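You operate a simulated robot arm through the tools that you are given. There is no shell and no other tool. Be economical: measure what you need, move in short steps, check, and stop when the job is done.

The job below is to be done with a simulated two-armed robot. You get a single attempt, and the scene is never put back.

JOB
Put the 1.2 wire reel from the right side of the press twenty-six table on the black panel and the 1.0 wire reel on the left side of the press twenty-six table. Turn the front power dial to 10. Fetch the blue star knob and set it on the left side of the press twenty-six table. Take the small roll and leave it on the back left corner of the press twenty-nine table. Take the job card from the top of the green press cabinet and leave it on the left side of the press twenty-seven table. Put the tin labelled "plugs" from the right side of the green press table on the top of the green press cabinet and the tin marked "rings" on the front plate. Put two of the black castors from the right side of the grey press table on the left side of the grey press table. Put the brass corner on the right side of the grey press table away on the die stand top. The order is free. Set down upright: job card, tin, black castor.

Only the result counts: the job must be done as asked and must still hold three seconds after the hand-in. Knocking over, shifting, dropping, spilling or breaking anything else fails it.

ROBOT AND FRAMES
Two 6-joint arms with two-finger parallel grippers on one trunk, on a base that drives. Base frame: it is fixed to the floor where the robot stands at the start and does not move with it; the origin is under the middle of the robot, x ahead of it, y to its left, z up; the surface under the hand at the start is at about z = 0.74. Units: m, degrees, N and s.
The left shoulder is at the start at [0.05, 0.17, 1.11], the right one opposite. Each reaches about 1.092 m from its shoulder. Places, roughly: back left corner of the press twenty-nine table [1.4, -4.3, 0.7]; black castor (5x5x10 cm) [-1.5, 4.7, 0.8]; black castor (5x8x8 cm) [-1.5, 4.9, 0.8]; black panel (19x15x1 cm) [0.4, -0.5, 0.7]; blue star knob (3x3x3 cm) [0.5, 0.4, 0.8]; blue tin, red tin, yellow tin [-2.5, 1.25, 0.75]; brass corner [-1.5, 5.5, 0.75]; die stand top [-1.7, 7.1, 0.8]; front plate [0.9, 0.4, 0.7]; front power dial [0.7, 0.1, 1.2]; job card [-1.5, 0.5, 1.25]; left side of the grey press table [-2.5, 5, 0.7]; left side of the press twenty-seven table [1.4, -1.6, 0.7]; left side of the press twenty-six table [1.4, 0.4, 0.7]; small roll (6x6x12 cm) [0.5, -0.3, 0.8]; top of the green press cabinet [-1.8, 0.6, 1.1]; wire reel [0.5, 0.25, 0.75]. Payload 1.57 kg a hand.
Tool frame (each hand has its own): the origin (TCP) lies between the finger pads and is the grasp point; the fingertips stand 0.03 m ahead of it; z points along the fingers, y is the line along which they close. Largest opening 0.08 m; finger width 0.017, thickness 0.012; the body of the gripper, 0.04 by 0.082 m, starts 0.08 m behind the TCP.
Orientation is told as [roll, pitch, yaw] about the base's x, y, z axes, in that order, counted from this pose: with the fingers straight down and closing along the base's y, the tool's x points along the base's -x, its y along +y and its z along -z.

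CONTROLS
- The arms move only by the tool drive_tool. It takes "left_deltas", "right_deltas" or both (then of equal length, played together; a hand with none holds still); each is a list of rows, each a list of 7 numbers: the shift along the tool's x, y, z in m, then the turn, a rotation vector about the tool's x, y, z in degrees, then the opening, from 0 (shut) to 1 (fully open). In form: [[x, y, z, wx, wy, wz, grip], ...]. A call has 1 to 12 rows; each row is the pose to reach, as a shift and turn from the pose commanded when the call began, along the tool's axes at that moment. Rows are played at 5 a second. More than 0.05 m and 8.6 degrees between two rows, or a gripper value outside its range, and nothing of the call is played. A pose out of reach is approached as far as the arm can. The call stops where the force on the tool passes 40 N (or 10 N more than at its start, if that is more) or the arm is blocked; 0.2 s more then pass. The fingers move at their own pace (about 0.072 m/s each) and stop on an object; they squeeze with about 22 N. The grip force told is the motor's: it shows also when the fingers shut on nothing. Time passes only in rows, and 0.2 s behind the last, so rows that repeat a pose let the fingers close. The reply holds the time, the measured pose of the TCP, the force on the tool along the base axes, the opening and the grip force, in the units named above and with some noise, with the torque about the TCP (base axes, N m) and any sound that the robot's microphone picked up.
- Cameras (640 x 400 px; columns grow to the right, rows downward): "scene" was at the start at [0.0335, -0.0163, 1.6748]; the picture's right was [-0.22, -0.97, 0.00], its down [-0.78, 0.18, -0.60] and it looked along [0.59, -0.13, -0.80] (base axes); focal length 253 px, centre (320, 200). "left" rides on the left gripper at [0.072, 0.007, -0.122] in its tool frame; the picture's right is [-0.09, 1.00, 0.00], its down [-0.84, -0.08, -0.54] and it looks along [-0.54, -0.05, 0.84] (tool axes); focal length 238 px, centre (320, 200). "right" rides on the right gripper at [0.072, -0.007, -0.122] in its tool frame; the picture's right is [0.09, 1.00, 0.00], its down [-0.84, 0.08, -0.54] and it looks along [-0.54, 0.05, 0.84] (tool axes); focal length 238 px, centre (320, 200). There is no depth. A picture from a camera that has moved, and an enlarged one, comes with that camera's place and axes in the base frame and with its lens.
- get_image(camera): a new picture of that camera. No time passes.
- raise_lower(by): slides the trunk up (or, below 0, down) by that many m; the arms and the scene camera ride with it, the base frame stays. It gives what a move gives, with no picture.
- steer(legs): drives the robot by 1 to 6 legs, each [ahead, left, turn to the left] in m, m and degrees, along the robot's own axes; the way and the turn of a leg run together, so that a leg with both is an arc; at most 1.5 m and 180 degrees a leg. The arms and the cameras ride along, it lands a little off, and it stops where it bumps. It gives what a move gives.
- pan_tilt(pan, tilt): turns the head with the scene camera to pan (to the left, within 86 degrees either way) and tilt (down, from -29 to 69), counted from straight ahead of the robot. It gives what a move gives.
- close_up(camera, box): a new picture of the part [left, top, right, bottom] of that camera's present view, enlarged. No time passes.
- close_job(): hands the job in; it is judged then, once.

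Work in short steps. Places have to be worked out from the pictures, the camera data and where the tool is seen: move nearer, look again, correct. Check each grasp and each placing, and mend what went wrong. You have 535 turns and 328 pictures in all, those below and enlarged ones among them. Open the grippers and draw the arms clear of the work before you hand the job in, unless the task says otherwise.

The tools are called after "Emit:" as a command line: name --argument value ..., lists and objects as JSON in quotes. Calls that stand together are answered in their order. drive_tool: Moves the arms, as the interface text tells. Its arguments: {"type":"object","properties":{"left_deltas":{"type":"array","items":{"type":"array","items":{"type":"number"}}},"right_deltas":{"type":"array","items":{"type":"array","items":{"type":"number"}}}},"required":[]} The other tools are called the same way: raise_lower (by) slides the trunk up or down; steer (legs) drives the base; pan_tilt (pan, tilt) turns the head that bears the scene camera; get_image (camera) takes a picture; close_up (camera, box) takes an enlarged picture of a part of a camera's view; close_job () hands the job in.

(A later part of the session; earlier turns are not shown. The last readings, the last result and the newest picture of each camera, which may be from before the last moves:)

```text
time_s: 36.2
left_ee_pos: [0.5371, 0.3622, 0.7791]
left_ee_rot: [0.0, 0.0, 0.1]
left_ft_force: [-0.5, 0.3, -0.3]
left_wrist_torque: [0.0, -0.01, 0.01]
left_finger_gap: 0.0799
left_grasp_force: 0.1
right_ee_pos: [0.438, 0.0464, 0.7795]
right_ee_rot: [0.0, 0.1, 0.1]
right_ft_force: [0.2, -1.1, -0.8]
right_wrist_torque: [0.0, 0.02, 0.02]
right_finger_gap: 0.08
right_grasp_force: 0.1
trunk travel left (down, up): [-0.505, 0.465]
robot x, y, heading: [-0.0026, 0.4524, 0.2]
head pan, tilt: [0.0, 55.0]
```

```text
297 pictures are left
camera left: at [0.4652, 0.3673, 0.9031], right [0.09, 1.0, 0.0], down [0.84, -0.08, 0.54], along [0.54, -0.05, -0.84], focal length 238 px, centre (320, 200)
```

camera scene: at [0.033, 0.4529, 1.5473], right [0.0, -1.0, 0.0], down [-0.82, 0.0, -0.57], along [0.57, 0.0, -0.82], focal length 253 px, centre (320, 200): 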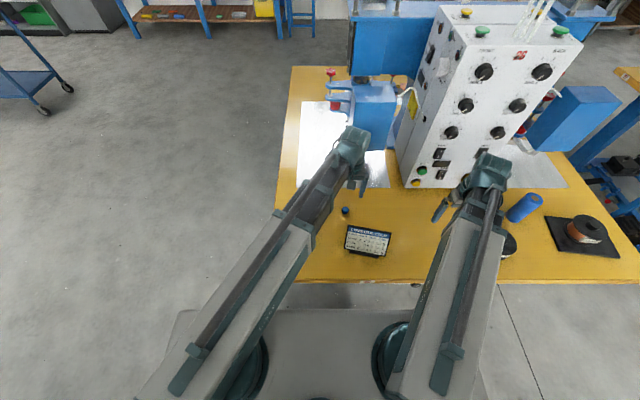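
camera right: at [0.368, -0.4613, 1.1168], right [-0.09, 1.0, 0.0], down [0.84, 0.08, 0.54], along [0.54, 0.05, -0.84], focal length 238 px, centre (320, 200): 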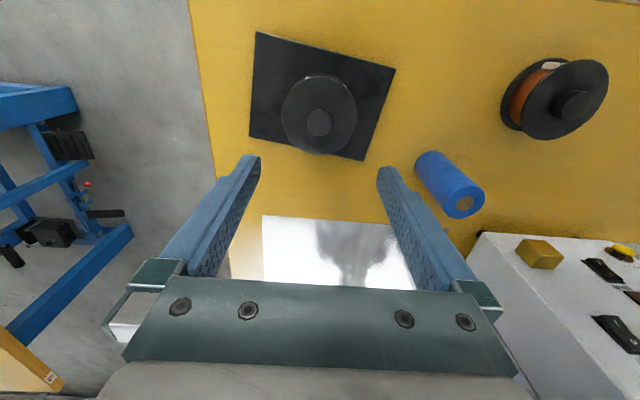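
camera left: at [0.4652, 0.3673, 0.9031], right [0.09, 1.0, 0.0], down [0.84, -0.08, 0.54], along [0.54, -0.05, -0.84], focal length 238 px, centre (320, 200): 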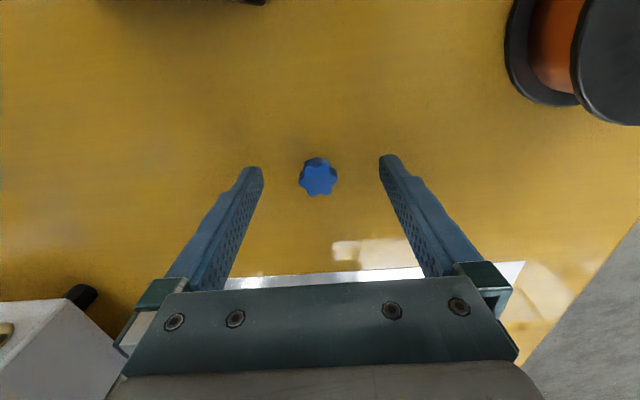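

Emit:
drive_tool --left_deltas '[[0, 0, 0, 0, 0, 0, 0.5], [0, 0, 0, 0, 0, 0, 0], [0, 0, 0, 0, 0, 0, 0], [0, 0, 0, 0, 0, 0, 0], [0, 0, 0, 0, 0, 0, 0]]'

Emit:
raise_lower --by 0.2

Emit:
get_image --camera "left"

```text
time_s: 37.4
left_ee_pos: [0.5367, 0.361, 0.7804]
left_ee_rot: [-0.2, 0.0, 0.1]
left_ft_force: [-0.4, -0.2, 1.1]
left_wrist_torque: [-0.04, -0.01, -0.03]
left_finger_gap: 0.0235
left_grasp_force: 21.9
right_ee_pos: [0.4385, 0.0479, 0.78]
right_ee_rot: [0.1, 0.0, 0.1]
right_ft_force: [-0.6, -0.4, 0.3]
right_wrist_torque: [0.01, -0.01, -0.01]
right_finger_gap: 0.0799
right_grasp_force: 0.1
trunk travel left (down, up): [-0.505, 0.465]
robot x, y, heading: [-0.003, 0.4532, -0.0]
head pan, tilt: [0.0, 55.0]
```

```text
time_s: 39.5
left_ee_pos: [0.5353, 0.3625, 0.9792]
left_ee_rot: [0.0, 0.0, 0.1]
left_ft_force: [0.0, 0.1, -0.1]
left_wrist_torque: [-0.05, 0.05, -0.03]
left_finger_gap: 0.0236
left_grasp_force: 22.2
right_ee_pos: [0.4391, 0.0477, 0.9811]
right_ee_rot: [-0.1, 0.0, 0.1]
right_ft_force: [0.0, 0.0, 1.0]
right_wrist_torque: [-0.03, -0.01, -0.01]
right_finger_gap: 0.0799
right_grasp_force: 0.2
trunk travel left (down, up): [-0.705, 0.265]
robot x, y, heading: [0.0008, 0.453, 0.2]
head pan, tilt: [0.0, 55.0]
```

```text
296 pictures are left
camera left: at [0.4653, 0.3672, 1.103], right [0.09, 1.0, 0.0], down [0.84, -0.08, 0.54], along [0.54, -0.05, -0.84], focal length 238 px, centre (320, 200)
```

left: 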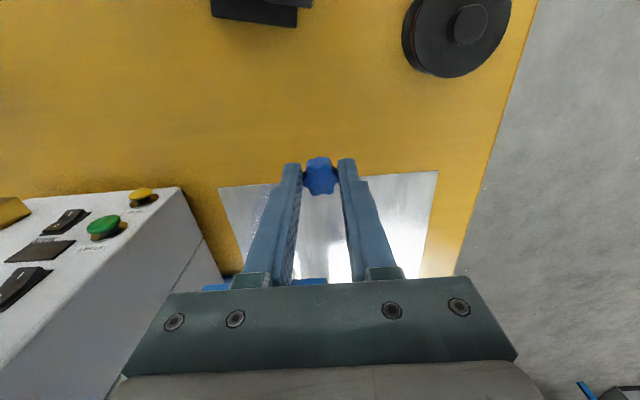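

Knob held. Now the right hand goes over the 1.0 reel at about (0.391,-0.139).

Emit:
drive_tool --right_deltas '[[0.01, -0.04, 0, 0, 0, 0, 1], [0.02, -0.08, 0, 0, 0, 0, 1], [0.03, -0.12, 0, 0, 0, 0, 1], [0.04, -0.16, 0, 0, 0, 0, 1], [0.047, -0.187, 0, 0, 0, 0, 1]]'

Emit:
raise_lower --by -0.1

Emit:
get_image --camera "right"

```text
time_s: 40.7
left_ee_pos: [0.5372, 0.3607, 0.98]
left_ee_rot: [0.1, 0.0, 0.1]
left_ft_force: [0.0, 0.6, 0.2]
left_wrist_torque: [-0.03, 0.02, 0.01]
left_finger_gap: 0.0239
left_grasp_force: 21.8
right_ee_pos: [0.3922, -0.1405, 0.9791]
right_ee_rot: [0.0, 0.0, 0.1]
right_ft_force: [0.2, 0.3, 0.6]
right_wrist_torque: [-0.01, 0.01, 0.01]
right_finger_gap: 0.0798
right_grasp_force: 0.0
trunk travel left (down, up): [-0.705, 0.265]
robot x, y, heading: [0.0023, 0.4532, 0.1]
head pan, tilt: [0.0, 55.0]
```

```text
time_s: 42.1
left_ee_pos: [0.5361, 0.361, 0.8797]
left_ee_rot: [0.0, 0.0, 0.1]
left_ft_force: [-0.2, 0.5, 0.9]
left_wrist_torque: [0.02, 0.04, 0.0]
left_finger_gap: 0.0235
left_grasp_force: 21.9
right_ee_pos: [0.3929, -0.1394, 0.8803]
right_ee_rot: [0.0, 0.1, 0.1]
right_ft_force: [0.0, 0.3, -0.9]
right_wrist_torque: [0.05, -0.04, 0.04]
right_finger_gap: 0.0797
right_grasp_force: 0.0
trunk travel left (down, up): [-0.605, 0.365]
robot x, y, heading: [0.0009, 0.453, 0.1]
head pan, tilt: [0.0, 55.0]
```

```text
295 pictures are left
camera right: at [0.3222, -0.1448, 1.0019], right [-0.09, 1.0, 0.0], down [0.84, 0.08, 0.54], along [0.54, 0.05, -0.84], focal length 238 px, centre (320, 200)
```

right: 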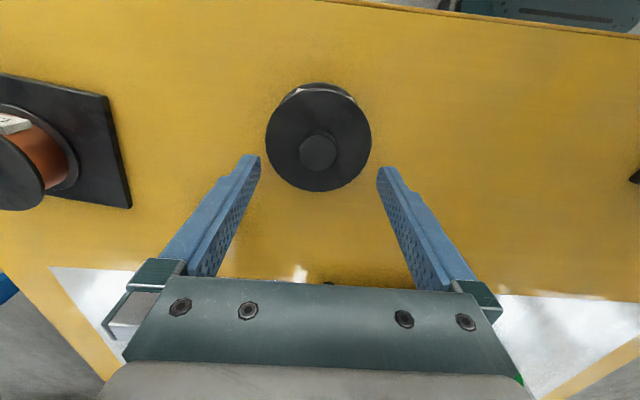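

Same alignment as before; lower 0.051 and close.

Emit:
raise_lower --by -0.051

Emit:
drive_tool --right_deltas '[[0, 0, 0, 0, 0, 0, 0.5], [0, 0, 0, 0, 0, 0, 0], [0, 0, 0, 0, 0, 0, 0], [0, 0, 0, 0, 0, 0, 0], [0, 0, 0, 0, 0, 0, 0]]'

Emit:
raise_lower --by 0.17

Emit:
get_image --camera "right"

```text
time_s: 43.0
left_ee_pos: [0.5363, 0.3611, 0.8288]
left_ee_rot: [-0.1, 0.0, 0.1]
left_ft_force: [-0.1, 0.4, 0.1]
left_wrist_torque: [0.03, -0.02, 0.03]
left_finger_gap: 0.0236
left_grasp_force: 21.9
right_ee_pos: [0.3927, -0.1382, 0.829]
right_ee_rot: [0.0, 0.0, 0.2]
right_ft_force: [0.1, 0.7, -0.1]
right_wrist_torque: [0.03, -0.01, -0.01]
right_finger_gap: 0.08
right_grasp_force: 0.0
trunk travel left (down, up): [-0.554, 0.416]
robot x, y, heading: [-0.0005, 0.4499, -0.1]
head pan, tilt: [0.0, 55.0]
```

```text
time_s: 44.2
left_ee_pos: [0.5358, 0.3607, 0.8297]
left_ee_rot: [0.0, 0.0, 0.1]
left_ft_force: [0.2, -0.4, -0.3]
left_wrist_torque: [-0.01, 0.0, -0.01]
left_finger_gap: 0.0238
left_grasp_force: 22.1
right_ee_pos: [0.393, -0.1409, 0.8285]
right_ee_rot: [0.0, 0.0, -0.1]
right_ft_force: [0.8, -4.1, 3.9]
right_wrist_torque: [-0.18, -0.04, -0.06]
right_finger_gap: 0.0336
right_grasp_force: 22.3
trunk travel left (down, up): [-0.554, 0.416]
robot x, y, heading: [-0.0001, 0.4524, 0.1]
head pan, tilt: [0.0, 55.0]
```

```text
time_s: 46.1
left_ee_pos: [0.5363, 0.3608, 0.9982]
left_ee_rot: [0.0, 0.0, 0.1]
left_ft_force: [-0.1, 0.1, 0.2]
left_wrist_torque: [0.01, 0.02, -0.01]
left_finger_gap: 0.0239
left_grasp_force: 22.3
right_ee_pos: [0.3931, -0.1411, 0.9987]
right_ee_rot: [0.1, 0.0, 0.0]
right_ft_force: [0.2, -0.9, -9.9]
right_wrist_torque: [-0.06, 0.02, 0.03]
right_finger_gap: 0.0334
right_grasp_force: 21.7
trunk travel left (down, up): [-0.724, 0.246]
robot x, y, heading: [0.0029, 0.4511, 0.0]
head pan, tilt: [0.0, 55.0]
```

```text
294 pictures are left
camera right: at [0.3227, -0.1455, 1.1202], right [-0.09, 1.0, 0.0], down [0.84, 0.08, 0.54], along [0.54, 0.05, -0.84], focal length 238 px, centre (320, 200)
```

right: 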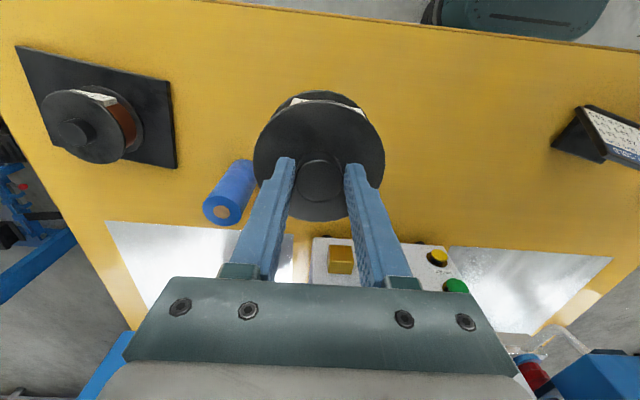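

Both held. I drive round: back, left, turn right 90°, then left along the table's +y side to face it from there.

Emit:
steer --legs '[[-0.4, 0, 0], [0, 1.0, 0], [0, 0, -90], [0, 1.0, 0]]'

Emit:
pan_tilt --pan 0 --tilt 30

Emit:
get_image --camera "scene"

```text
time_s: 61.9
left_ee_pos: [0.5234, 0.9007, 0.9985]
left_ee_rot: [0.0, 0.0, -88.8]
left_ft_force: [0.0, -0.2, -0.6]
left_wrist_torque: [0.0, 0.03, -0.03]
left_finger_gap: 0.0239
left_grasp_force: 21.5
right_ee_pos: [0.0204, 1.0356, 0.9984]
right_ee_rot: [0.0, -0.1, -88.7]
right_ft_force: [-0.1, 0.7, -9.0]
right_wrist_torque: [0.05, -0.03, 0.02]
right_finger_gap: 0.0335
right_grasp_force: 21.9
trunk travel left (down, up): [-0.724, 0.246]
robot x, y, heading: [0.6021, 1.4382, -88.9]
head pan, tilt: [0.0, 55.0]
```

```text
time_s: 62.8
left_ee_pos: [0.5234, 0.9011, 0.9981]
left_ee_rot: [0.1, 0.0, -88.9]
left_ft_force: [0.0, 1.1, -1.2]
left_wrist_torque: [-0.03, 0.0, 0.02]
left_finger_gap: 0.0239
left_grasp_force: 21.9
right_ee_pos: [0.0195, 1.0351, 0.9981]
right_ee_rot: [0.0, 0.0, -88.8]
right_ft_force: [0.6, -0.1, -9.2]
right_wrist_torque: [0.06, 0.0, -0.01]
right_finger_gap: 0.0336
right_grasp_force: 22.0
trunk travel left (down, up): [-0.724, 0.246]
robot x, y, heading: [0.6049, 1.4384, -88.7]
head pan, tilt: [0.0, 30.0]
```

```text
293 pictures are left
camera scene: at [0.6062, 1.3892, 1.7071], right [-1.0, -0.02, 0.0], down [-0.01, 0.5, -0.87], along [0.02, -0.87, -0.5], focal length 253 px, centre (320, 200)
```

scene: 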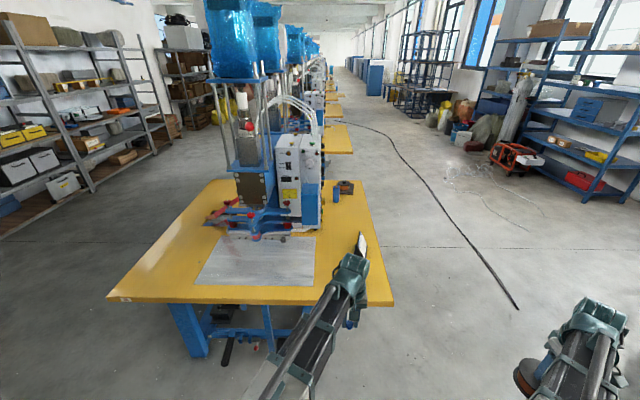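

Table 26 spans x≈0.3–1.59. I zoom on the console's front side for the power dial.

Emit:
close_up --camera "scene" --box '[230, 90, 358, 240]'

Emit:
close_up --camera "scene" --box '[265, 130, 329, 210]'

```text
2.67 times, centred on (294, 165) of scene
camera zoom: at [0.6062, 1.3892, 1.7071], right [-1.0, -0.02, 0.0], down [-0.01, 0.5, -0.87], along [0.02, -0.87, -0.5], focal length 675 px, centre (389, 293)
```

zoom: 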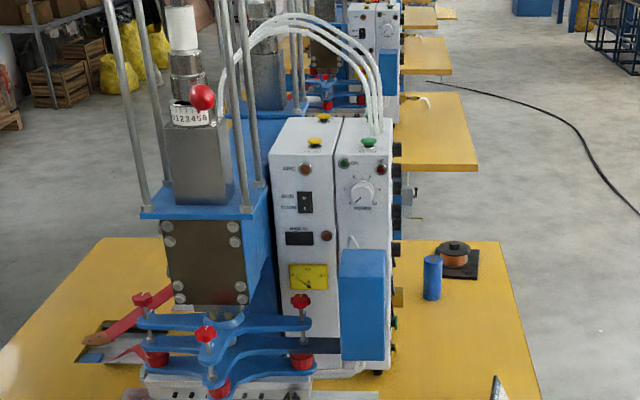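

```text
5.00 times, centred on (297, 170) of scene
camera zoom: at [0.6062, 1.3892, 1.7071], right [-1.0, -0.02, 0.0], down [-0.01, 0.5, -0.87], along [0.02, -0.87, -0.5], focal length 1266 px, centre (435, 350)
```

zoom: 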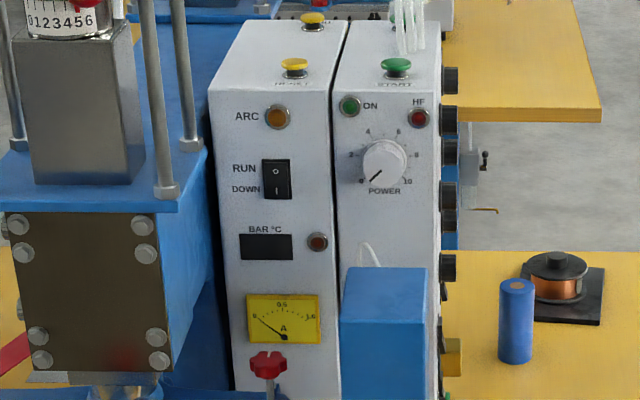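

The white POWER dial (0–10) is on the front (+y) face at about (0.69,0.13,1.2). First I deliver the reel and knob: drive on to x≈1.455, and shift both hands to the left.

Emit:
steer --legs '[[0, 0.85, 0]]'

Emit:
drive_tool --left_deltas '[[0, 0.04, 0, 0, 0, 0, 0], [0, 0.08, 0, 0, 0, 0, 0], [0, 0.12, 0, 0, 0, 0, 0], [0, 0.16, 0, 0, 0, 0, 0], [0, 0.2, 0, 0, 0, 0, 0], [0, 0.24, 0, 0, 0, 0, 0], [0, 0.28, 0, 0, 0, 0, 0], [0, 0.32, 0, 0, 0, 0, 0], [0, 0.36, 0, 0, 0, 0, 0], [0, 0.4, 0, 0, 0, 0, 0], [0, 0.44, 0, 0, 0, 0, 0], [0, 0.44, 0, 0, 0, 0, 0]]' --right_deltas '[[0, 0.04, 0, 0, 0, 0, 0], [0, 0.085, 0, 0, 0, 0, 0], [0, 0.13, 0, 0, 0, 0, 0], [0, 0.175, 0, 0, 0, 0, 0], [0, 0.22, 0, 0, 0, 0, 0], [0, 0.265, 0, 0, 0, 0, 0], [0, 0.31, 0, 0, 0, 0, 0], [0, 0.355, 0, 0, 0, 0, 0], [0, 0.4, 0, 0, 0, 0, 0], [0, 0.445, 0, 0, 0, 0, 0], [0, 0.49, 0, 0, 0, 0, 0], [0, 0.535, 0, 0, 0, 0, 0]]'

Emit:
get_image --camera "scene"

```text
time_s: 67.3
left_ee_pos: [1.3853, 0.9192, 0.999]
left_ee_rot: [-0.1, 0.0, -88.7]
left_ft_force: [0.9, 0.1, -0.7]
left_wrist_torque: [-0.02, 0.02, -0.02]
left_finger_gap: 0.0236
left_grasp_force: 21.8
right_ee_pos: [0.8838, 1.0528, 0.9992]
right_ee_rot: [0.0, 0.0, -88.7]
right_ft_force: [0.5, -0.3, -9.3]
right_wrist_torque: [0.07, 0.0, -0.03]
right_finger_gap: 0.0337
right_grasp_force: 22.0
trunk travel left (down, up): [-0.724, 0.246]
robot x, y, heading: [1.4668, 1.4609, -88.8]
head pan, tilt: [0.0, 30.0]
```

```text
time_s: 69.9
left_ee_pos: [1.8284, 0.9317, 0.9984]
left_ee_rot: [0.1, 0.0, -88.6]
left_ft_force: [0.1, 0.6, -0.1]
left_wrist_torque: [-0.02, 0.04, 0.0]
left_finger_gap: 0.0236
left_grasp_force: 22.5
right_ee_pos: [1.4341, 1.0211, 0.9992]
right_ee_rot: [-0.1, 0.2, -88.8]
right_ft_force: [0.8, 0.8, -9.7]
right_wrist_torque: [0.06, 0.01, 0.02]
right_finger_gap: 0.0332
right_grasp_force: 21.9
right hand out of reach, approached as far as the arm can: row 5, 6, 7, 8, 9, 10, 11, 12
trunk travel left (down, up): [-0.724, 0.246]
robot x, y, heading: [1.4672, 1.461, -88.6]
head pan, tilt: [0.0, 30.0]
```

```text
290 pictures are left
camera scene: at [1.4693, 1.4081, 1.7072], right [-1.0, -0.02, 0.0], down [-0.01, 0.5, -0.87], along [0.02, -0.87, -0.5], focal length 253 px, centre (320, 200)
```

scene: 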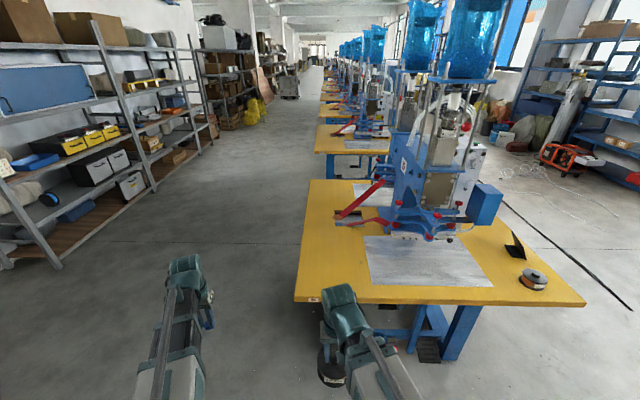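

Free strip on the table's left side confirmed (lever near y≈0). Drive forward 0.42 and extend the right hand to about (1.43,0.45).

Emit:
steer --legs '[[0.42, 0, 0]]'

Emit:
drive_tool --right_deltas '[[-0.04, 0, 0, 0, 0, 0, 0], [-0.08, 0, 0, 0, 0, 0, 0], [-0.12, 0, 0, 0, 0, 0, 0], [-0.16, 0, 0, 0, 0, 0, 0]]'

Emit:
pan_tilt --pan 0 --tilt 55

Emit:
get_image --camera "scene"

Emit:
get_image --camera "right"

```text
time_s: 72.5
left_ee_pos: [1.8326, 0.5042, 1.0002]
left_ee_rot: [0.0, 0.0, -89.1]
left_ft_force: [0.4, -0.1, 0.1]
left_wrist_torque: [0.01, -0.01, 0.0]
left_finger_gap: 0.0238
left_grasp_force: 22.2
right_ee_pos: [1.4398, 0.5972, 0.9985]
right_ee_rot: [-0.1, 0.2, -88.9]
right_ft_force: [0.1, -0.6, -9.5]
right_wrist_torque: [0.07, -0.01, 0.05]
right_finger_gap: 0.0332
right_grasp_force: 22.2
trunk travel left (down, up): [-0.724, 0.246]
robot x, y, heading: [1.4741, 1.0364, -89.1]
head pan, tilt: [0.0, 30.0]
```

```text
time_s: 73.5
left_ee_pos: [1.8316, 0.5035, 0.9972]
left_ee_rot: [0.0, 0.1, -89.1]
left_ft_force: [-0.1, -0.1, -1.1]
left_wrist_torque: [-0.01, -0.01, 0.03]
left_finger_gap: 0.0236
left_grasp_force: 21.8
right_ee_pos: [1.4425, 0.4358, 0.9981]
right_ee_rot: [-0.1, 0.2, -89.2]
right_ft_force: [0.3, -0.1, -10.1]
right_wrist_torque: [0.08, 0.0, 0.0]
right_finger_gap: 0.0334
right_grasp_force: 22.1
trunk travel left (down, up): [-0.724, 0.246]
robot x, y, heading: [1.475, 1.0332, -89.2]
head pan, tilt: [0.0, 30.0]
```

```text
time_s: 74.4
left_ee_pos: [1.8321, 0.5048, 0.9986]
left_ee_rot: [0.0, 0.0, -89.1]
left_ft_force: [0.6, 0.0, 0.5]
left_wrist_torque: [-0.02, -0.03, 0.02]
left_finger_gap: 0.0237
left_grasp_force: 21.7
right_ee_pos: [1.443, 0.4375, 0.9986]
right_ee_rot: [-0.2, 0.2, -89.1]
right_ft_force: [-0.2, 0.1, -9.2]
right_wrist_torque: [0.06, -0.01, 0.0]
right_finger_gap: 0.0333
right_grasp_force: 21.7
trunk travel left (down, up): [-0.724, 0.246]
robot x, y, heading: [1.4752, 1.0351, -89.2]
head pan, tilt: [0.0, 55.0]
```

```text
289 pictures are left
camera scene: at [1.4762, 1.0023, 1.6712], right [-1.0, -0.02, 0.0], down [-0.01, 0.82, -0.57], along [0.01, -0.57, -0.82], focal length 253 px, centre (320, 200)
```

scene: 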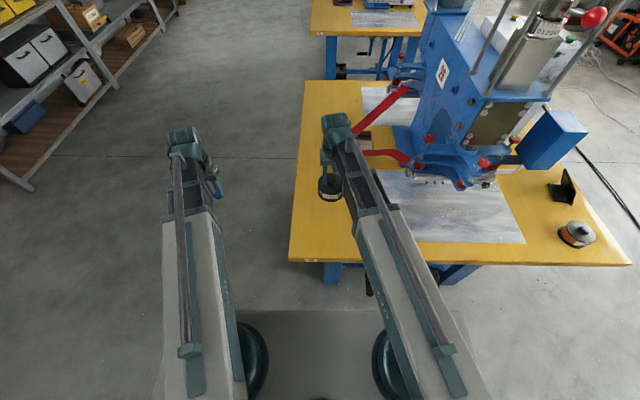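

```text
288 pictures are left
camera right: at [1.4372, 0.5098, 1.1208], right [0.99, 0.11, 0.0], down [0.09, -0.84, 0.54], along [0.06, -0.54, -0.84], focal length 238 px, centre (320, 200)
```

right: 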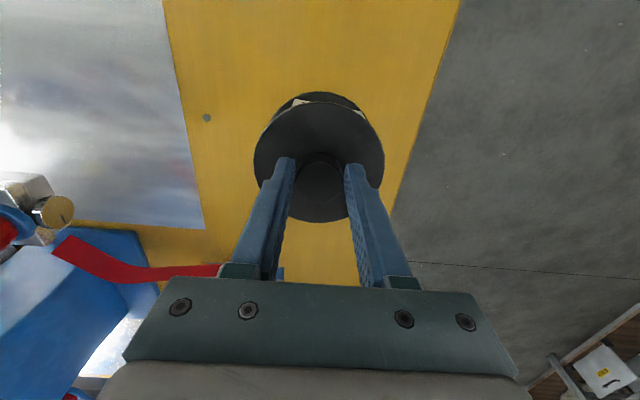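

Place the reel here at (1.443,0.437): lower toward contact (bottom hits at TCP ≈0.829).

Emit:
raise_lower --by -0.163

Emit:
raise_lower --by -0.006

Emit:
raise_lower --by -0.003

```text
time_s: 76.3
left_ee_pos: [1.8322, 0.5046, 0.8361]
left_ee_rot: [-0.1, 0.0, -89.1]
left_ft_force: [-0.2, -0.5, 0.4]
left_wrist_torque: [-0.03, -0.01, -0.02]
left_finger_gap: 0.0238
left_grasp_force: 21.7
right_ee_pos: [1.4436, 0.4376, 0.8367]
right_ee_rot: [-0.1, 0.3, -89.1]
right_ft_force: [-0.6, 0.5, -9.9]
right_wrist_torque: [0.07, -0.02, -0.01]
right_finger_gap: 0.0333
right_grasp_force: 22.1
trunk travel left (down, up): [-0.561, 0.409]
robot x, y, heading: [1.4732, 1.0348, -89.0]
head pan, tilt: [0.0, 55.0]
```

```text
time_s: 76.8
left_ee_pos: [1.8317, 0.504, 0.8301]
left_ee_rot: [-0.1, 0.0, -89.1]
left_ft_force: [-0.4, 0.0, 0.3]
left_wrist_torque: [-0.02, 0.01, -0.02]
left_finger_gap: 0.0239
left_grasp_force: 21.9
right_ee_pos: [1.4442, 0.4374, 0.8298]
right_ee_rot: [-0.1, 0.1, -89.0]
right_ft_force: [0.0, 0.8, -6.2]
right_wrist_torque: [0.19, 0.01, -0.01]
right_finger_gap: 0.0332
right_grasp_force: 22.5
trunk travel left (down, up): [-0.555, 0.415]
robot x, y, heading: [1.4786, 1.0363, -88.9]
head pan, tilt: [0.0, 55.0]
```

```text
time_s: 77.4
left_ee_pos: [1.8325, 0.5061, 0.8273]
left_ee_rot: [0.0, 0.1, -89.1]
left_ft_force: [0.0, 0.7, -0.1]
left_wrist_torque: [-0.02, -0.02, -0.02]
left_finger_gap: 0.0238
left_grasp_force: 22.0
right_ee_pos: [1.4437, 0.4373, 0.8278]
right_ee_rot: [0.0, 0.1, -89.1]
right_ft_force: [-0.9, -2.0, 20.1]
right_wrist_torque: [-0.1, 0.05, 0.08]
right_finger_gap: 0.0332
right_grasp_force: 21.7
trunk travel left (down, up): [-0.552, 0.418]
robot x, y, heading: [1.4762, 1.0344, -89.1]
head pan, tilt: [0.0, 55.0]
```

Contact. Release, raise, move the right hand back and aside, and bring the left hand over (1.36,0.54).

Emit:
drive_tool --right_deltas '[[0, 0, 0, 0, 0, 0, 0.5], [0, 0, 0, 0, 0, 0, 1], [0, 0, 0, 0, 0, 0, 1], [0, 0, 0, 0, 0, 0, 1]]'

Emit:
raise_lower --by 0.16

Emit:
drive_tool --right_deltas '[[0.03, -0.03, 0, 0, 0, 0, 1], [0.06, -0.06, 0, 0, 0, 0, 1], [0.09, -0.09, 0, 0, 0, 0, 1], [0.11, -0.13, 0, 0, 0, 0, 1], [0.12, -0.17, 0, 0, 0, 0, 1], [0.13, -0.21, 0, 0, 0, 0, 1], [0.13, -0.25, 0, 0, 0, 0, 1], [0.13, -0.29, 0, 0, 0, 0, 1], [0.13, -0.33, 0, 0, 0, 0, 1], [0.13, -0.37, 0, 0, 0, 0, 1]]'

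Emit:
drive_tool --left_deltas '[[0.01, -0.04, 0, 0, 0, 0, 0], [0.02, -0.08, 0, 0, 0, 0, 0], [0.03, -0.12, 0, 0, 0, 0, 0], [0.04, -0.16, 0, 0, 0, 0, 0], [0.04, -0.2, 0, 0, 0, 0, 0], [0.04, -0.24, 0, 0, 0, 0, 0], [0.04, -0.28, 0, 0, 0, 0, 0], [0.04, -0.32, 0, 0, 0, 0, 0], [0.04, -0.36, 0, 0, 0, 0, 0], [0.04, -0.4, 0, 0, 0, 0, 0], [0.04, -0.44, 0, 0, 0, 0, 0], [0.04, -0.475, 0, 0, 0, 0, 0]]'

Emit:
get_image --camera "left"

Emit:
get_image --camera "scene"

```text
time_s: 78.4
left_ee_pos: [1.8323, 0.5048, 0.8266]
left_ee_rot: [0.1, 0.0, -89.0]
left_ft_force: [-0.1, 0.1, -0.6]
left_wrist_torque: [0.01, -0.04, 0.03]
left_finger_gap: 0.0238
left_grasp_force: 22.0
right_ee_pos: [1.4434, 0.4361, 0.8268]
right_ee_rot: [-0.1, 0.1, -89.1]
right_ft_force: [0.2, -0.2, 0.1]
right_wrist_torque: [-0.02, 0.01, -0.02]
right_finger_gap: 0.0803
right_grasp_force: 0.1
trunk travel left (down, up): [-0.552, 0.418]
robot x, y, heading: [1.4747, 1.034, -89.0]
head pan, tilt: [0.0, 55.0]
```

```text
time_s: 80.2
left_ee_pos: [1.8314, 0.5055, 0.9864]
left_ee_rot: [0.0, 0.1, -89.0]
left_ft_force: [-0.6, 0.4, -0.4]
left_wrist_torque: [0.0, -0.01, 0.0]
left_finger_gap: 0.0236
left_grasp_force: 21.7
right_ee_pos: [1.4446, 0.4373, 0.9878]
right_ee_rot: [-0.1, 0.1, -89.1]
right_ft_force: [0.2, 0.3, -0.3]
right_wrist_torque: [0.03, 0.02, 0.01]
right_finger_gap: 0.08
right_grasp_force: 0.1
trunk travel left (down, up): [-0.712, 0.258]
robot x, y, heading: [1.4761, 1.0361, -89.1]
head pan, tilt: [0.0, 55.0]
```

```text
time_s: 82.4
left_ee_pos: [1.8315, 0.505, 0.987]
left_ee_rot: [0.0, 0.0, -89.1]
left_ft_force: [-0.7, 0.0, 0.5]
left_wrist_torque: [0.0, 0.02, 0.0]
left_finger_gap: 0.0237
left_grasp_force: 22.3
right_ee_pos: [1.0673, 0.5595, 0.9867]
right_ee_rot: [-0.1, 0.2, -89.0]
right_ft_force: [0.2, 0.4, 0.8]
right_wrist_torque: [-0.01, 0.01, 0.01]
right_finger_gap: 0.08
right_grasp_force: 0.0
trunk travel left (down, up): [-0.712, 0.258]
robot x, y, heading: [1.4746, 1.0328, -89.2]
head pan, tilt: [0.0, 55.0]
```

```text
time_s: 85.0
left_ee_pos: [1.3556, 0.5379, 0.9857]
left_ee_rot: [0.0, 0.0, -89.1]
left_ft_force: [0.4, 0.2, -0.6]
left_wrist_torque: [-0.03, 0.01, 0.02]
left_finger_gap: 0.0238
left_grasp_force: 22.3
right_ee_pos: [1.0696, 0.559, 0.987]
right_ee_rot: [0.1, 0.2, -89.2]
right_ft_force: [0.0, 0.1, 0.4]
right_wrist_torque: [0.02, 0.0, 0.01]
right_finger_gap: 0.0799
right_grasp_force: 0.0
trunk travel left (down, up): [-0.712, 0.258]
robot x, y, heading: [1.4738, 1.0363, -88.9]
head pan, tilt: [0.0, 55.0]
```

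```text
287 pictures are left
camera left: at [1.3621, 0.6098, 1.11], right [1.0, -0.08, 0.0], down [-0.06, -0.84, 0.54], along [-0.04, -0.54, -0.84], focal length 238 px, centre (320, 200)
```

left: 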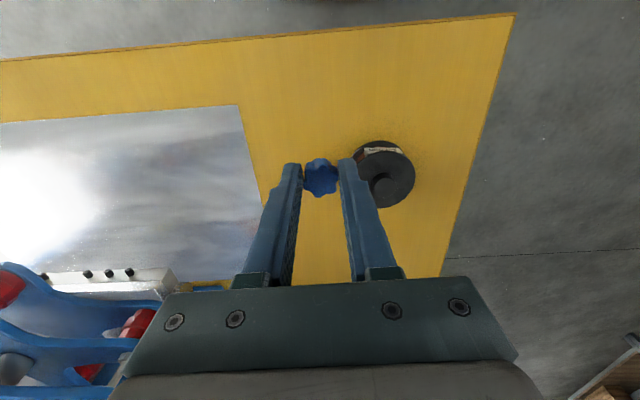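

```text
286 pictures are left
camera scene: at [1.4757, 1.003, 1.6592], right [-1.0, -0.02, 0.0], down [-0.01, 0.82, -0.57], along [0.01, -0.57, -0.82], focal length 253 px, centre (320, 200)
```

scene: 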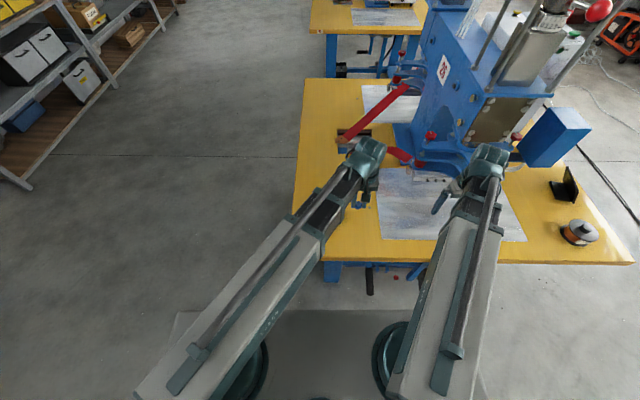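

Before lowering I take the right hand off the table area (to about (0.85,0.71)).

Emit:
drive_tool --right_deltas '[[0.02, -0.04, 0, 0, 0, 0, 1], [0.04, -0.08, 0, 0, 0, 0, 1], [0.07, -0.12, 0, 0, 0, 0, 1], [0.1, -0.16, 0, 0, 0, 0, 1], [0.13, -0.2, 0, 0, 0, 0, 1], [0.16, -0.22, 0, 0, 0, 0, 1]]'

Emit:
raise_lower --by -0.2

Emit:
raise_lower --by -0.005

```text
time_s: 86.4
left_ee_pos: [1.3562, 0.5393, 0.9872]
left_ee_rot: [0.0, 0.0, -89.1]
left_ft_force: [0.1, 0.0, -0.5]
left_wrist_torque: [-0.02, 0.02, -0.02]
left_finger_gap: 0.0239
left_grasp_force: 22.6
right_ee_pos: [0.8474, 0.7171, 0.9871]
right_ee_rot: [0.0, 0.2, -89.0]
right_ft_force: [0.4, -0.1, 0.0]
right_wrist_torque: [0.0, 0.01, 0.0]
right_finger_gap: 0.0798
right_grasp_force: 0.1
right hand out of reach, approached as far as the arm can: row 6
trunk travel left (down, up): [-0.712, 0.258]
robot x, y, heading: [1.4721, 1.0335, -89.2]
head pan, tilt: [0.0, 55.0]
```

```text
time_s: 88.6
left_ee_pos: [1.3569, 0.5378, 0.7859]
left_ee_rot: [0.0, 0.0, -89.1]
left_ft_force: [-0.3, 1.6, 0.1]
left_wrist_torque: [0.0, 0.01, 0.01]
left_finger_gap: 0.0238
left_grasp_force: 22.1
right_ee_pos: [0.8474, 0.7158, 0.7874]
right_ee_rot: [-0.1, 0.3, -89.1]
right_ft_force: [-0.3, 0.0, 0.4]
right_wrist_torque: [0.01, -0.01, 0.03]
right_finger_gap: 0.0798
right_grasp_force: 0.1
trunk travel left (down, up): [-0.512, 0.458]
robot x, y, heading: [1.4739, 1.0352, -89.1]
head pan, tilt: [0.0, 55.0]
```

```text
time_s: 89.1
left_ee_pos: [1.357, 0.5385, 0.7813]
left_ee_rot: [0.1, 0.0, -89.1]
left_ft_force: [-0.4, -0.1, 0.4]
left_wrist_torque: [0.01, 0.02, -0.01]
left_finger_gap: 0.0239
left_grasp_force: 21.6
right_ee_pos: [0.8471, 0.7175, 0.7802]
right_ee_rot: [-0.1, 0.2, -89.2]
right_ft_force: [0.7, -1.0, 0.6]
right_wrist_torque: [-0.05, -0.01, -0.02]
right_finger_gap: 0.0797
right_grasp_force: 0.0
trunk travel left (down, up): [-0.507, 0.463]
robot x, y, heading: [1.476, 1.0357, -89.1]
head pan, tilt: [0.0, 55.0]
```

Just above/at the grasp height; release the knob and rise.

Emit:
raise_lower --by -0.002

Emit:
drive_tool --left_deltas '[[0, 0, 0, 0, 0, 0, 0.5], [0, 0, 0, 0, 0, 0, 0.8], [0, 0, 0, 0, 0, 0, 0.8], [0, 0, 0, 0, 0, 0, 0.8]]'

Emit:
raise_lower --by 0.2

Emit:
get_image --camera "left"

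```text
time_s: 89.6
left_ee_pos: [1.3565, 0.5396, 0.7811]
left_ee_rot: [0.0, -0.1, -89.1]
left_ft_force: [-0.3, -2.4, 19.3]
left_wrist_torque: [-0.19, 0.01, 0.03]
left_finger_gap: 0.0239
left_grasp_force: 21.9
right_ee_pos: [0.8474, 0.7168, 0.7803]
right_ee_rot: [-0.1, 0.1, -89.1]
right_ft_force: [-0.6, -0.3, 0.3]
right_wrist_torque: [0.0, 0.0, 0.0]
right_finger_gap: 0.08
right_grasp_force: 0.0
trunk travel left (down, up): [-0.505, 0.465]
robot x, y, heading: [1.4771, 1.0327, -89.3]
head pan, tilt: [0.0, 55.0]
```

```text
time_s: 90.6
left_ee_pos: [1.3565, 0.5378, 0.7807]
left_ee_rot: [0.0, 0.0, -89.2]
left_ft_force: [0.0, -1.2, 0.2]
left_wrist_torque: [-0.01, 0.01, 0.01]
left_finger_gap: 0.0639
left_grasp_force: 0.1
right_ee_pos: [0.8462, 0.7173, 0.7802]
right_ee_rot: [0.0, 0.2, -89.1]
right_ft_force: [-0.5, 0.3, 0.7]
right_wrist_torque: [-0.02, 0.02, -0.02]
right_finger_gap: 0.0799
right_grasp_force: 0.2
trunk travel left (down, up): [-0.505, 0.465]
robot x, y, heading: [1.473, 1.0327, -89.0]
head pan, tilt: [0.0, 55.0]
```

```text
time_s: 92.8
left_ee_pos: [1.357, 0.5377, 0.9804]
left_ee_rot: [0.0, 0.0, -89.1]
left_ft_force: [0.3, -1.3, 0.0]
left_wrist_torque: [0.0, -0.05, 0.0]
left_finger_gap: 0.0639
left_grasp_force: 0.1
right_ee_pos: [0.847, 0.7162, 0.9805]
right_ee_rot: [-0.1, 0.2, -89.1]
right_ft_force: [0.5, -0.3, 0.1]
right_wrist_torque: [0.01, -0.01, 0.0]
right_finger_gap: 0.0799
right_grasp_force: 0.1
trunk travel left (down, up): [-0.705, 0.265]
robot x, y, heading: [1.476, 1.0304, -89.1]
head pan, tilt: [0.0, 55.0]
```

```text
285 pictures are left
camera left: at [1.3627, 0.61, 1.103], right [1.0, -0.08, 0.0], down [-0.06, -0.84, 0.54], along [-0.04, -0.54, -0.84], focal length 238 px, centre (320, 200)
```

left: 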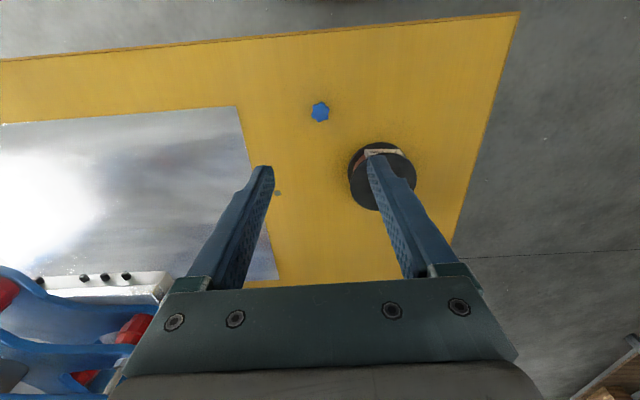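

Knob and reel are placed on the left side. For the dial: raise the trunk, back off, strafe to x≈0.52 so the left arm faces the dial.

Emit:
raise_lower --by 0.15

Emit:
steer --legs '[[-0.35, 0, 0], [0, -0.95, -1]]'

Emit:
pan_tilt --pan 0 --tilt 35

Emit:
get_image --camera "scene"

```text
time_s: 94.5
left_ee_pos: [1.3571, 0.5387, 1.1286]
left_ee_rot: [0.0, 0.1, -89.1]
left_ft_force: [-0.5, 0.9, 0.1]
left_wrist_torque: [-0.04, -0.02, 0.02]
left_finger_gap: 0.0638
left_grasp_force: 0.0
right_ee_pos: [0.8478, 0.7174, 1.1301]
right_ee_rot: [-0.1, 0.2, -89.0]
right_ft_force: [0.1, -0.1, -0.3]
right_wrist_torque: [0.0, 0.0, 0.01]
right_finger_gap: 0.0799
right_grasp_force: 0.1
trunk travel left (down, up): [-0.855, 0.115]
robot x, y, heading: [1.4756, 1.0335, -88.7]
head pan, tilt: [0.0, 55.0]
```

```text
time_s: 101.3
left_ee_pos: [0.4022, 0.8855, 1.1289]
left_ee_rot: [0.0, 0.0, -90.2]
left_ft_force: [-0.3, 0.3, 0.4]
left_wrist_torque: [0.0, -0.02, -0.02]
left_finger_gap: 0.0641
left_grasp_force: 0.1
right_ee_pos: [-0.104, 1.0739, 1.1296]
right_ee_rot: [0.0, 0.2, -90.2]
right_ft_force: [-0.2, 0.2, 0.2]
right_wrist_torque: [0.04, -0.03, 0.0]
right_finger_gap: 0.08
right_grasp_force: 0.0
trunk travel left (down, up): [-0.855, 0.115]
robot x, y, heading: [0.5304, 1.3815, -90.1]
head pan, tilt: [0.0, 55.0]
```

```text
time_s: 102.2
left_ee_pos: [0.4031, 0.8854, 1.1285]
left_ee_rot: [-0.1, 0.0, -90.2]
left_ft_force: [-0.7, -0.3, 0.1]
left_wrist_torque: [-0.02, 0.01, 0.03]
left_finger_gap: 0.064
left_grasp_force: 0.0
right_ee_pos: [-0.1032, 1.0749, 1.1293]
right_ee_rot: [-0.1, 0.2, -90.2]
right_ft_force: [-0.6, 0.0, -0.2]
right_wrist_torque: [-0.01, 0.01, 0.0]
right_finger_gap: 0.0801
right_grasp_force: 0.0
trunk travel left (down, up): [-0.855, 0.115]
robot x, y, heading: [0.5297, 1.3772, -90.4]
head pan, tilt: [0.0, 35.0]
```

```text
284 pictures are left
camera scene: at [0.5311, 1.3322, 1.8304], right [-1.0, 0.0, 0.0], down [0.0, 0.57, -0.82], along [0.0, -0.82, -0.57], focal length 253 px, centre (320, 200)
```

scene: 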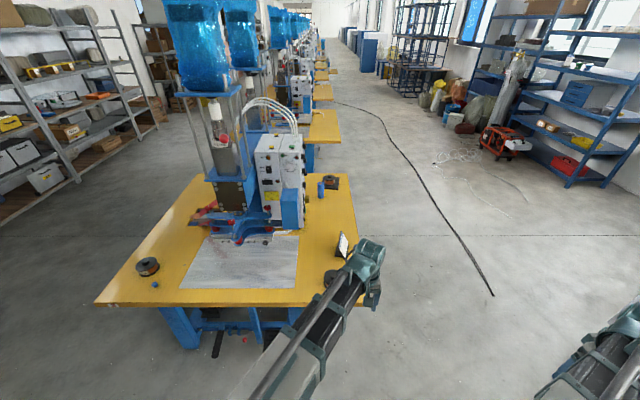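

I move the left hand in line with the dial (x≈0.69) and then test pitching the fingers toward horizontal.

Emit:
drive_tool --left_deltas '[[0, 0.04, 0, 0, 0, 0, 0.8], [0, 0.08, 0, 0, 0, 0, 0.8], [0, 0.12, 0, 0, 0, 0, 0.8], [0, 0.16, 0, 0, 0, 0, 0.8], [0, 0.2, 0, 0, 0, 0, 0.8], [0, 0.24, 0, 0, 0, 0, 0.8], [0, 0.287, 0, 0, 0, 0, 0.8]]'

Emit:
drive_tool --left_deltas '[[0, 0, 0, 0, -8, 0, 0.8], [0, 0, 0, 0, -16, 0, 0.8], [0, 0, 0, 0, -24, 0, 0.8]]'

```text
time_s: 103.8
left_ee_pos: [0.6915, 0.8864, 1.1299]
left_ee_rot: [0.0, 0.0, -90.2]
left_ft_force: [1.0, 0.1, 0.2]
left_wrist_torque: [0.01, 0.04, 0.0]
left_finger_gap: 0.064
left_grasp_force: 0.1
right_ee_pos: [-0.1018, 1.0725, 1.1309]
right_ee_rot: [-0.1, 0.2, -90.2]
right_ft_force: [-0.1, -0.3, 0.1]
right_wrist_torque: [-0.01, -0.01, -0.01]
right_finger_gap: 0.0801
right_grasp_force: 0.1
trunk travel left (down, up): [-0.855, 0.115]
robot x, y, heading: [0.5308, 1.3816, -90.0]
head pan, tilt: [0.0, 35.0]
```

```text
time_s: 104.5
left_ee_pos: [0.6874, 0.8328, 1.1488]
left_ee_rot: [0.0, -24.1, -90.1]
left_ft_force: [-0.7, 0.6, -0.2]
left_wrist_torque: [0.01, 0.01, 0.0]
left_finger_gap: 0.0638
left_grasp_force: 0.1
left hand out of reach, approached as far as the arm can: row 2, 3
right_ee_pos: [-0.103, 1.0741, 1.1304]
right_ee_rot: [-0.1, 0.2, -90.2]
right_ft_force: [0.0, 0.5, 0.3]
right_wrist_torque: [-0.03, -0.02, 0.02]
right_finger_gap: 0.0797
right_grasp_force: 0.1
trunk travel left (down, up): [-0.855, 0.115]
robot x, y, heading: [0.5266, 1.3844, -90.5]
head pan, tilt: [0.0, 35.0]
```

The wrist pitches about an axis 0.22 m behind the TCP, at fixed height. I continue to horizontal.

Emit:
drive_tool --left_deltas '[[0, 0, 0, 0, -8, 0, 0.8], [0, 0, 0, 0, -16, 0, 0.8], [0, 0, 0, 0, -24, 0, 0.8], [0, 0, 0, 0, -32, 0, 0.8], [0, 0, 0, 0, -40, 0, 0.8], [0, 0, 0, 0, -48, 0, 0.8], [0, 0, 0, 0, -56, 0, 0.8], [0, 0, 0, 0, -64, 0, 0.8], [0, 0, 0, 0, -65.9, 0, 0.8]]'

Emit:
get_image --camera "left"

```text
time_s: 106.5
left_ee_pos: [0.6844, 0.7016, 1.348]
left_ee_rot: [-60.0, -89.0, -30.2]
left_ft_force: [0.0, 0.1, 0.1]
left_wrist_torque: [-0.02, -0.05, -0.04]
left_finger_gap: 0.064
left_grasp_force: 0.2
left hand out of reach, approached as far as the arm can: row 1, 2, 3, 4, 5, 6, 7, 8, 9
right_ee_pos: [-0.1036, 1.073, 1.1294]
right_ee_rot: [0.0, 0.1, -90.2]
right_ft_force: [0.0, 0.4, 0.1]
right_wrist_torque: [0.02, 0.03, -0.05]
right_finger_gap: 0.0802
right_grasp_force: 0.1
trunk travel left (down, up): [-0.855, 0.115]
robot x, y, heading: [0.5309, 1.3806, -90.1]
head pan, tilt: [0.0, 35.0]
```

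```text
283 pictures are left
camera left: at [0.6913, 0.8239, 1.2784], right [1.0, -0.01, 0.08], down [-0.06, 0.54, 0.84], along [-0.05, -0.84, 0.53], focal length 238 px, centre (320, 200)
```

left: 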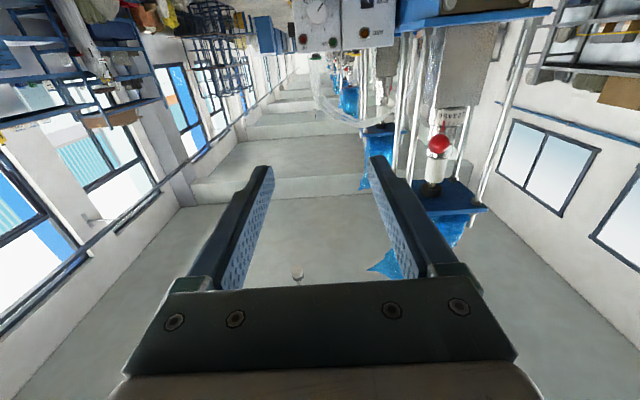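

Fingers are horizontal now. I zoom on the dial for its exact location.

Emit:
close_up --camera "scene" --box '[245, 125, 325, 245]'

Emit:
close_up --camera "scene" --box '[272, 145, 312, 170]'

```text
3.33 times, centred on (285, 185) of scene
camera zoom: at [0.5308, 1.3322, 1.8305], right [-1.0, 0.0, 0.0], down [0.0, 0.57, -0.82], along [0.0, -0.82, -0.57], focal length 844 px, centre (437, 250)
```

zoom: 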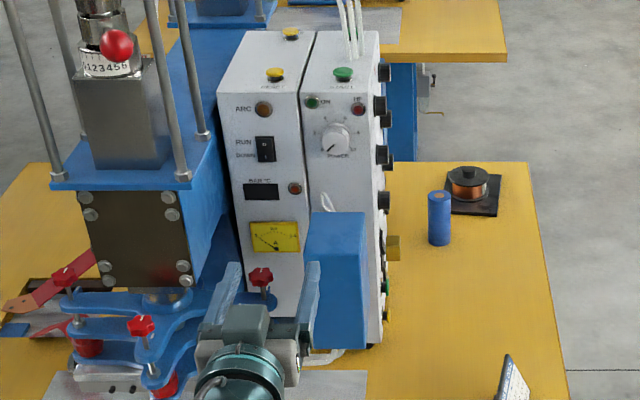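

```text
16.00 times, centred on (292, 158) of scene
camera zoom: at [0.5308, 1.3322, 1.8305], right [-1.0, 0.0, 0.0], down [0.0, 0.57, -0.82], along [0.0, -0.82, -0.57], focal length 4051 px, centre (768, 880)
```

zoom: 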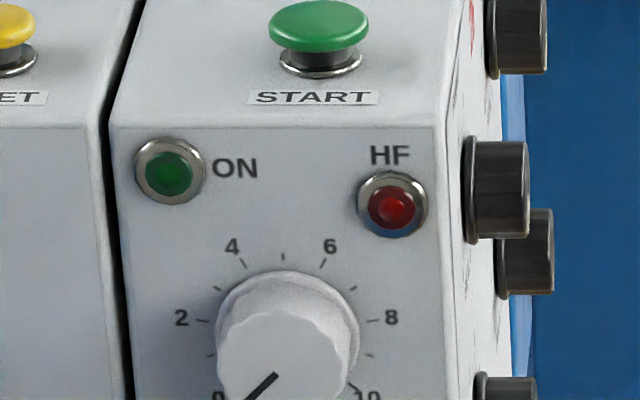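

Dial cap centre triangulates to about (0.683, 0.17, 1.226), Ø≈45 mm. I lower the trunk to line up, drive forward a bit, and look again.

Emit:
raise_lower --by -0.09

Emit:
steer --legs '[[0.2, 0, 0]]'

Emit:
get_image --camera "scene"

Emit:
close_up --camera "scene" --box '[220, 100, 340, 260]'

```text
time_s: 107.8
left_ee_pos: [0.685, 0.702, 1.259]
left_ee_rot: [1.8, -89.7, -91.7]
left_ft_force: [0.1, 0.5, -0.5]
left_wrist_torque: [0.0, 0.04, -0.01]
left_finger_gap: 0.0641
left_grasp_force: 0.1
right_ee_pos: [-0.103, 1.0744, 1.0397]
right_ee_rot: [-0.1, 0.2, -90.2]
right_ft_force: [0.7, -0.2, 0.5]
right_wrist_torque: [-0.03, -0.04, 0.02]
right_finger_gap: 0.0801
right_grasp_force: 0.1
trunk travel left (down, up): [-0.765, 0.205]
robot x, y, heading: [0.5295, 1.3817, -90.3]
head pan, tilt: [0.0, 35.0]
```

```text
time_s: 109.4
left_ee_pos: [0.6806, 0.4995, 1.258]
left_ee_rot: [2.0, -89.6, -92.4]
left_ft_force: [0.0, 0.1, -1.1]
left_wrist_torque: [-0.02, 0.0, -0.01]
left_finger_gap: 0.0641
left_grasp_force: 0.2
right_ee_pos: [-0.107, 0.8764, 1.0394]
right_ee_rot: [0.0, 0.2, -90.5]
right_ft_force: [0.0, -1.0, -0.3]
right_wrist_torque: [0.01, 0.02, 0.02]
right_finger_gap: 0.0801
right_grasp_force: 0.1
trunk travel left (down, up): [-0.765, 0.205]
robot x, y, heading: [0.5324, 1.1801, -90.6]
head pan, tilt: [0.0, 35.0]
```

```text
280 pictures are left
camera scene: at [0.5299, 1.1315, 1.7404], right [-1.0, 0.01, 0.0], down [0.0, 0.57, -0.82], along [-0.01, -0.82, -0.57], focal length 253 px, centre (320, 200)
```

scene: 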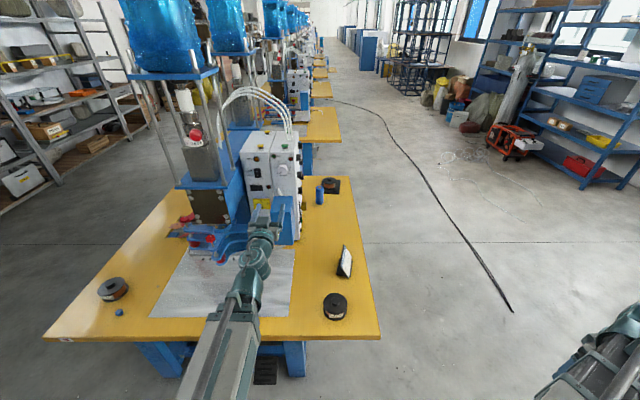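

```text
2.50 times, centred on (280, 180) of scene
camera zoom: at [0.5299, 1.1315, 1.7404], right [-1.0, 0.01, 0.0], down [0.0, 0.57, -0.82], along [-0.01, -0.82, -0.57], focal length 633 px, centre (420, 250)
```

zoom: 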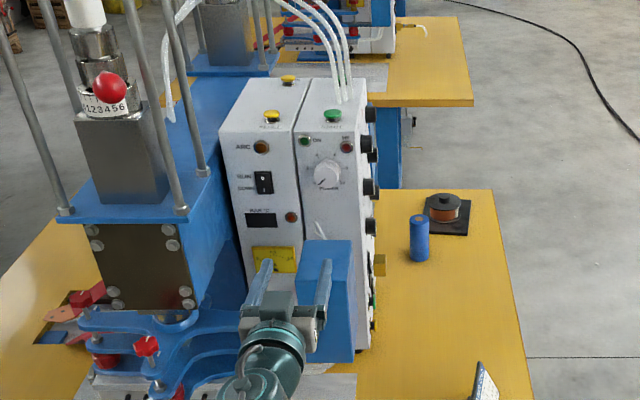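

Dial at ≈(0.682,0.178,1.228); the blue box top is ≈1.15 just below, so I roll the hand to keep the wrist camera off it. Roll +88° about the tool axis first.

Emit:
drive_tool --left_deltas '[[0, 0, 0, 0, 0, 8, 0.8], [0, 0, 0, 0, 0, 16, 0.8], [0, 0, 0, 0, 0, 24, 0.8], [0, 0, 0, 0, 0, 32, 0.8], [0, 0, 0, 0, 0, 40, 0.8], [0, 0, 0, 0, 0, 48, 0.8], [0, 0, 0, 0, 0, 56, 0.8], [0, 0, 0, 0, 0, 64, 0.8], [0, 0, 0, 0, 0, 72, 0.8], [0, 0, 0, 0, 0, 80, 0.8], [0, 0, 0, 0, 0, 88, 0.8]]'

Emit:
get_image --camera "left"

```text
time_s: 111.8
left_ee_pos: [0.68, 0.5024, 1.2589]
left_ee_rot: [89.6, -1.9, 179.6]
left_ft_force: [0.2, 0.7, -0.1]
left_wrist_torque: [0.02, 0.01, 0.02]
left_finger_gap: 0.064
left_grasp_force: 0.0
right_ee_pos: [-0.1065, 0.8782, 1.04]
right_ee_rot: [-0.2, 0.2, -90.6]
right_ft_force: [-0.5, -0.7, 0.0]
right_wrist_torque: [-0.02, 0.01, 0.0]
right_finger_gap: 0.0802
right_grasp_force: 0.1
trunk travel left (down, up): [-0.765, 0.205]
robot x, y, heading: [0.5295, 1.1818, -90.4]
head pan, tilt: [0.0, 35.0]
```

```text
278 pictures are left
camera left: at [0.7547, 0.6227, 1.2647], right [-0.06, -0.01, 1.0], down [-0.83, 0.55, -0.05], along [-0.55, -0.84, -0.04], focal length 238 px, centre (320, 200)
```

left: 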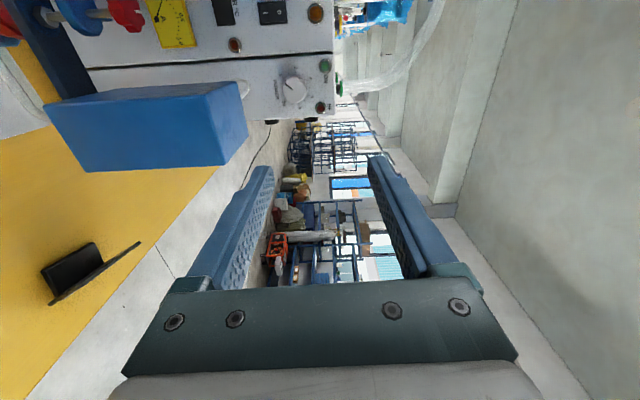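

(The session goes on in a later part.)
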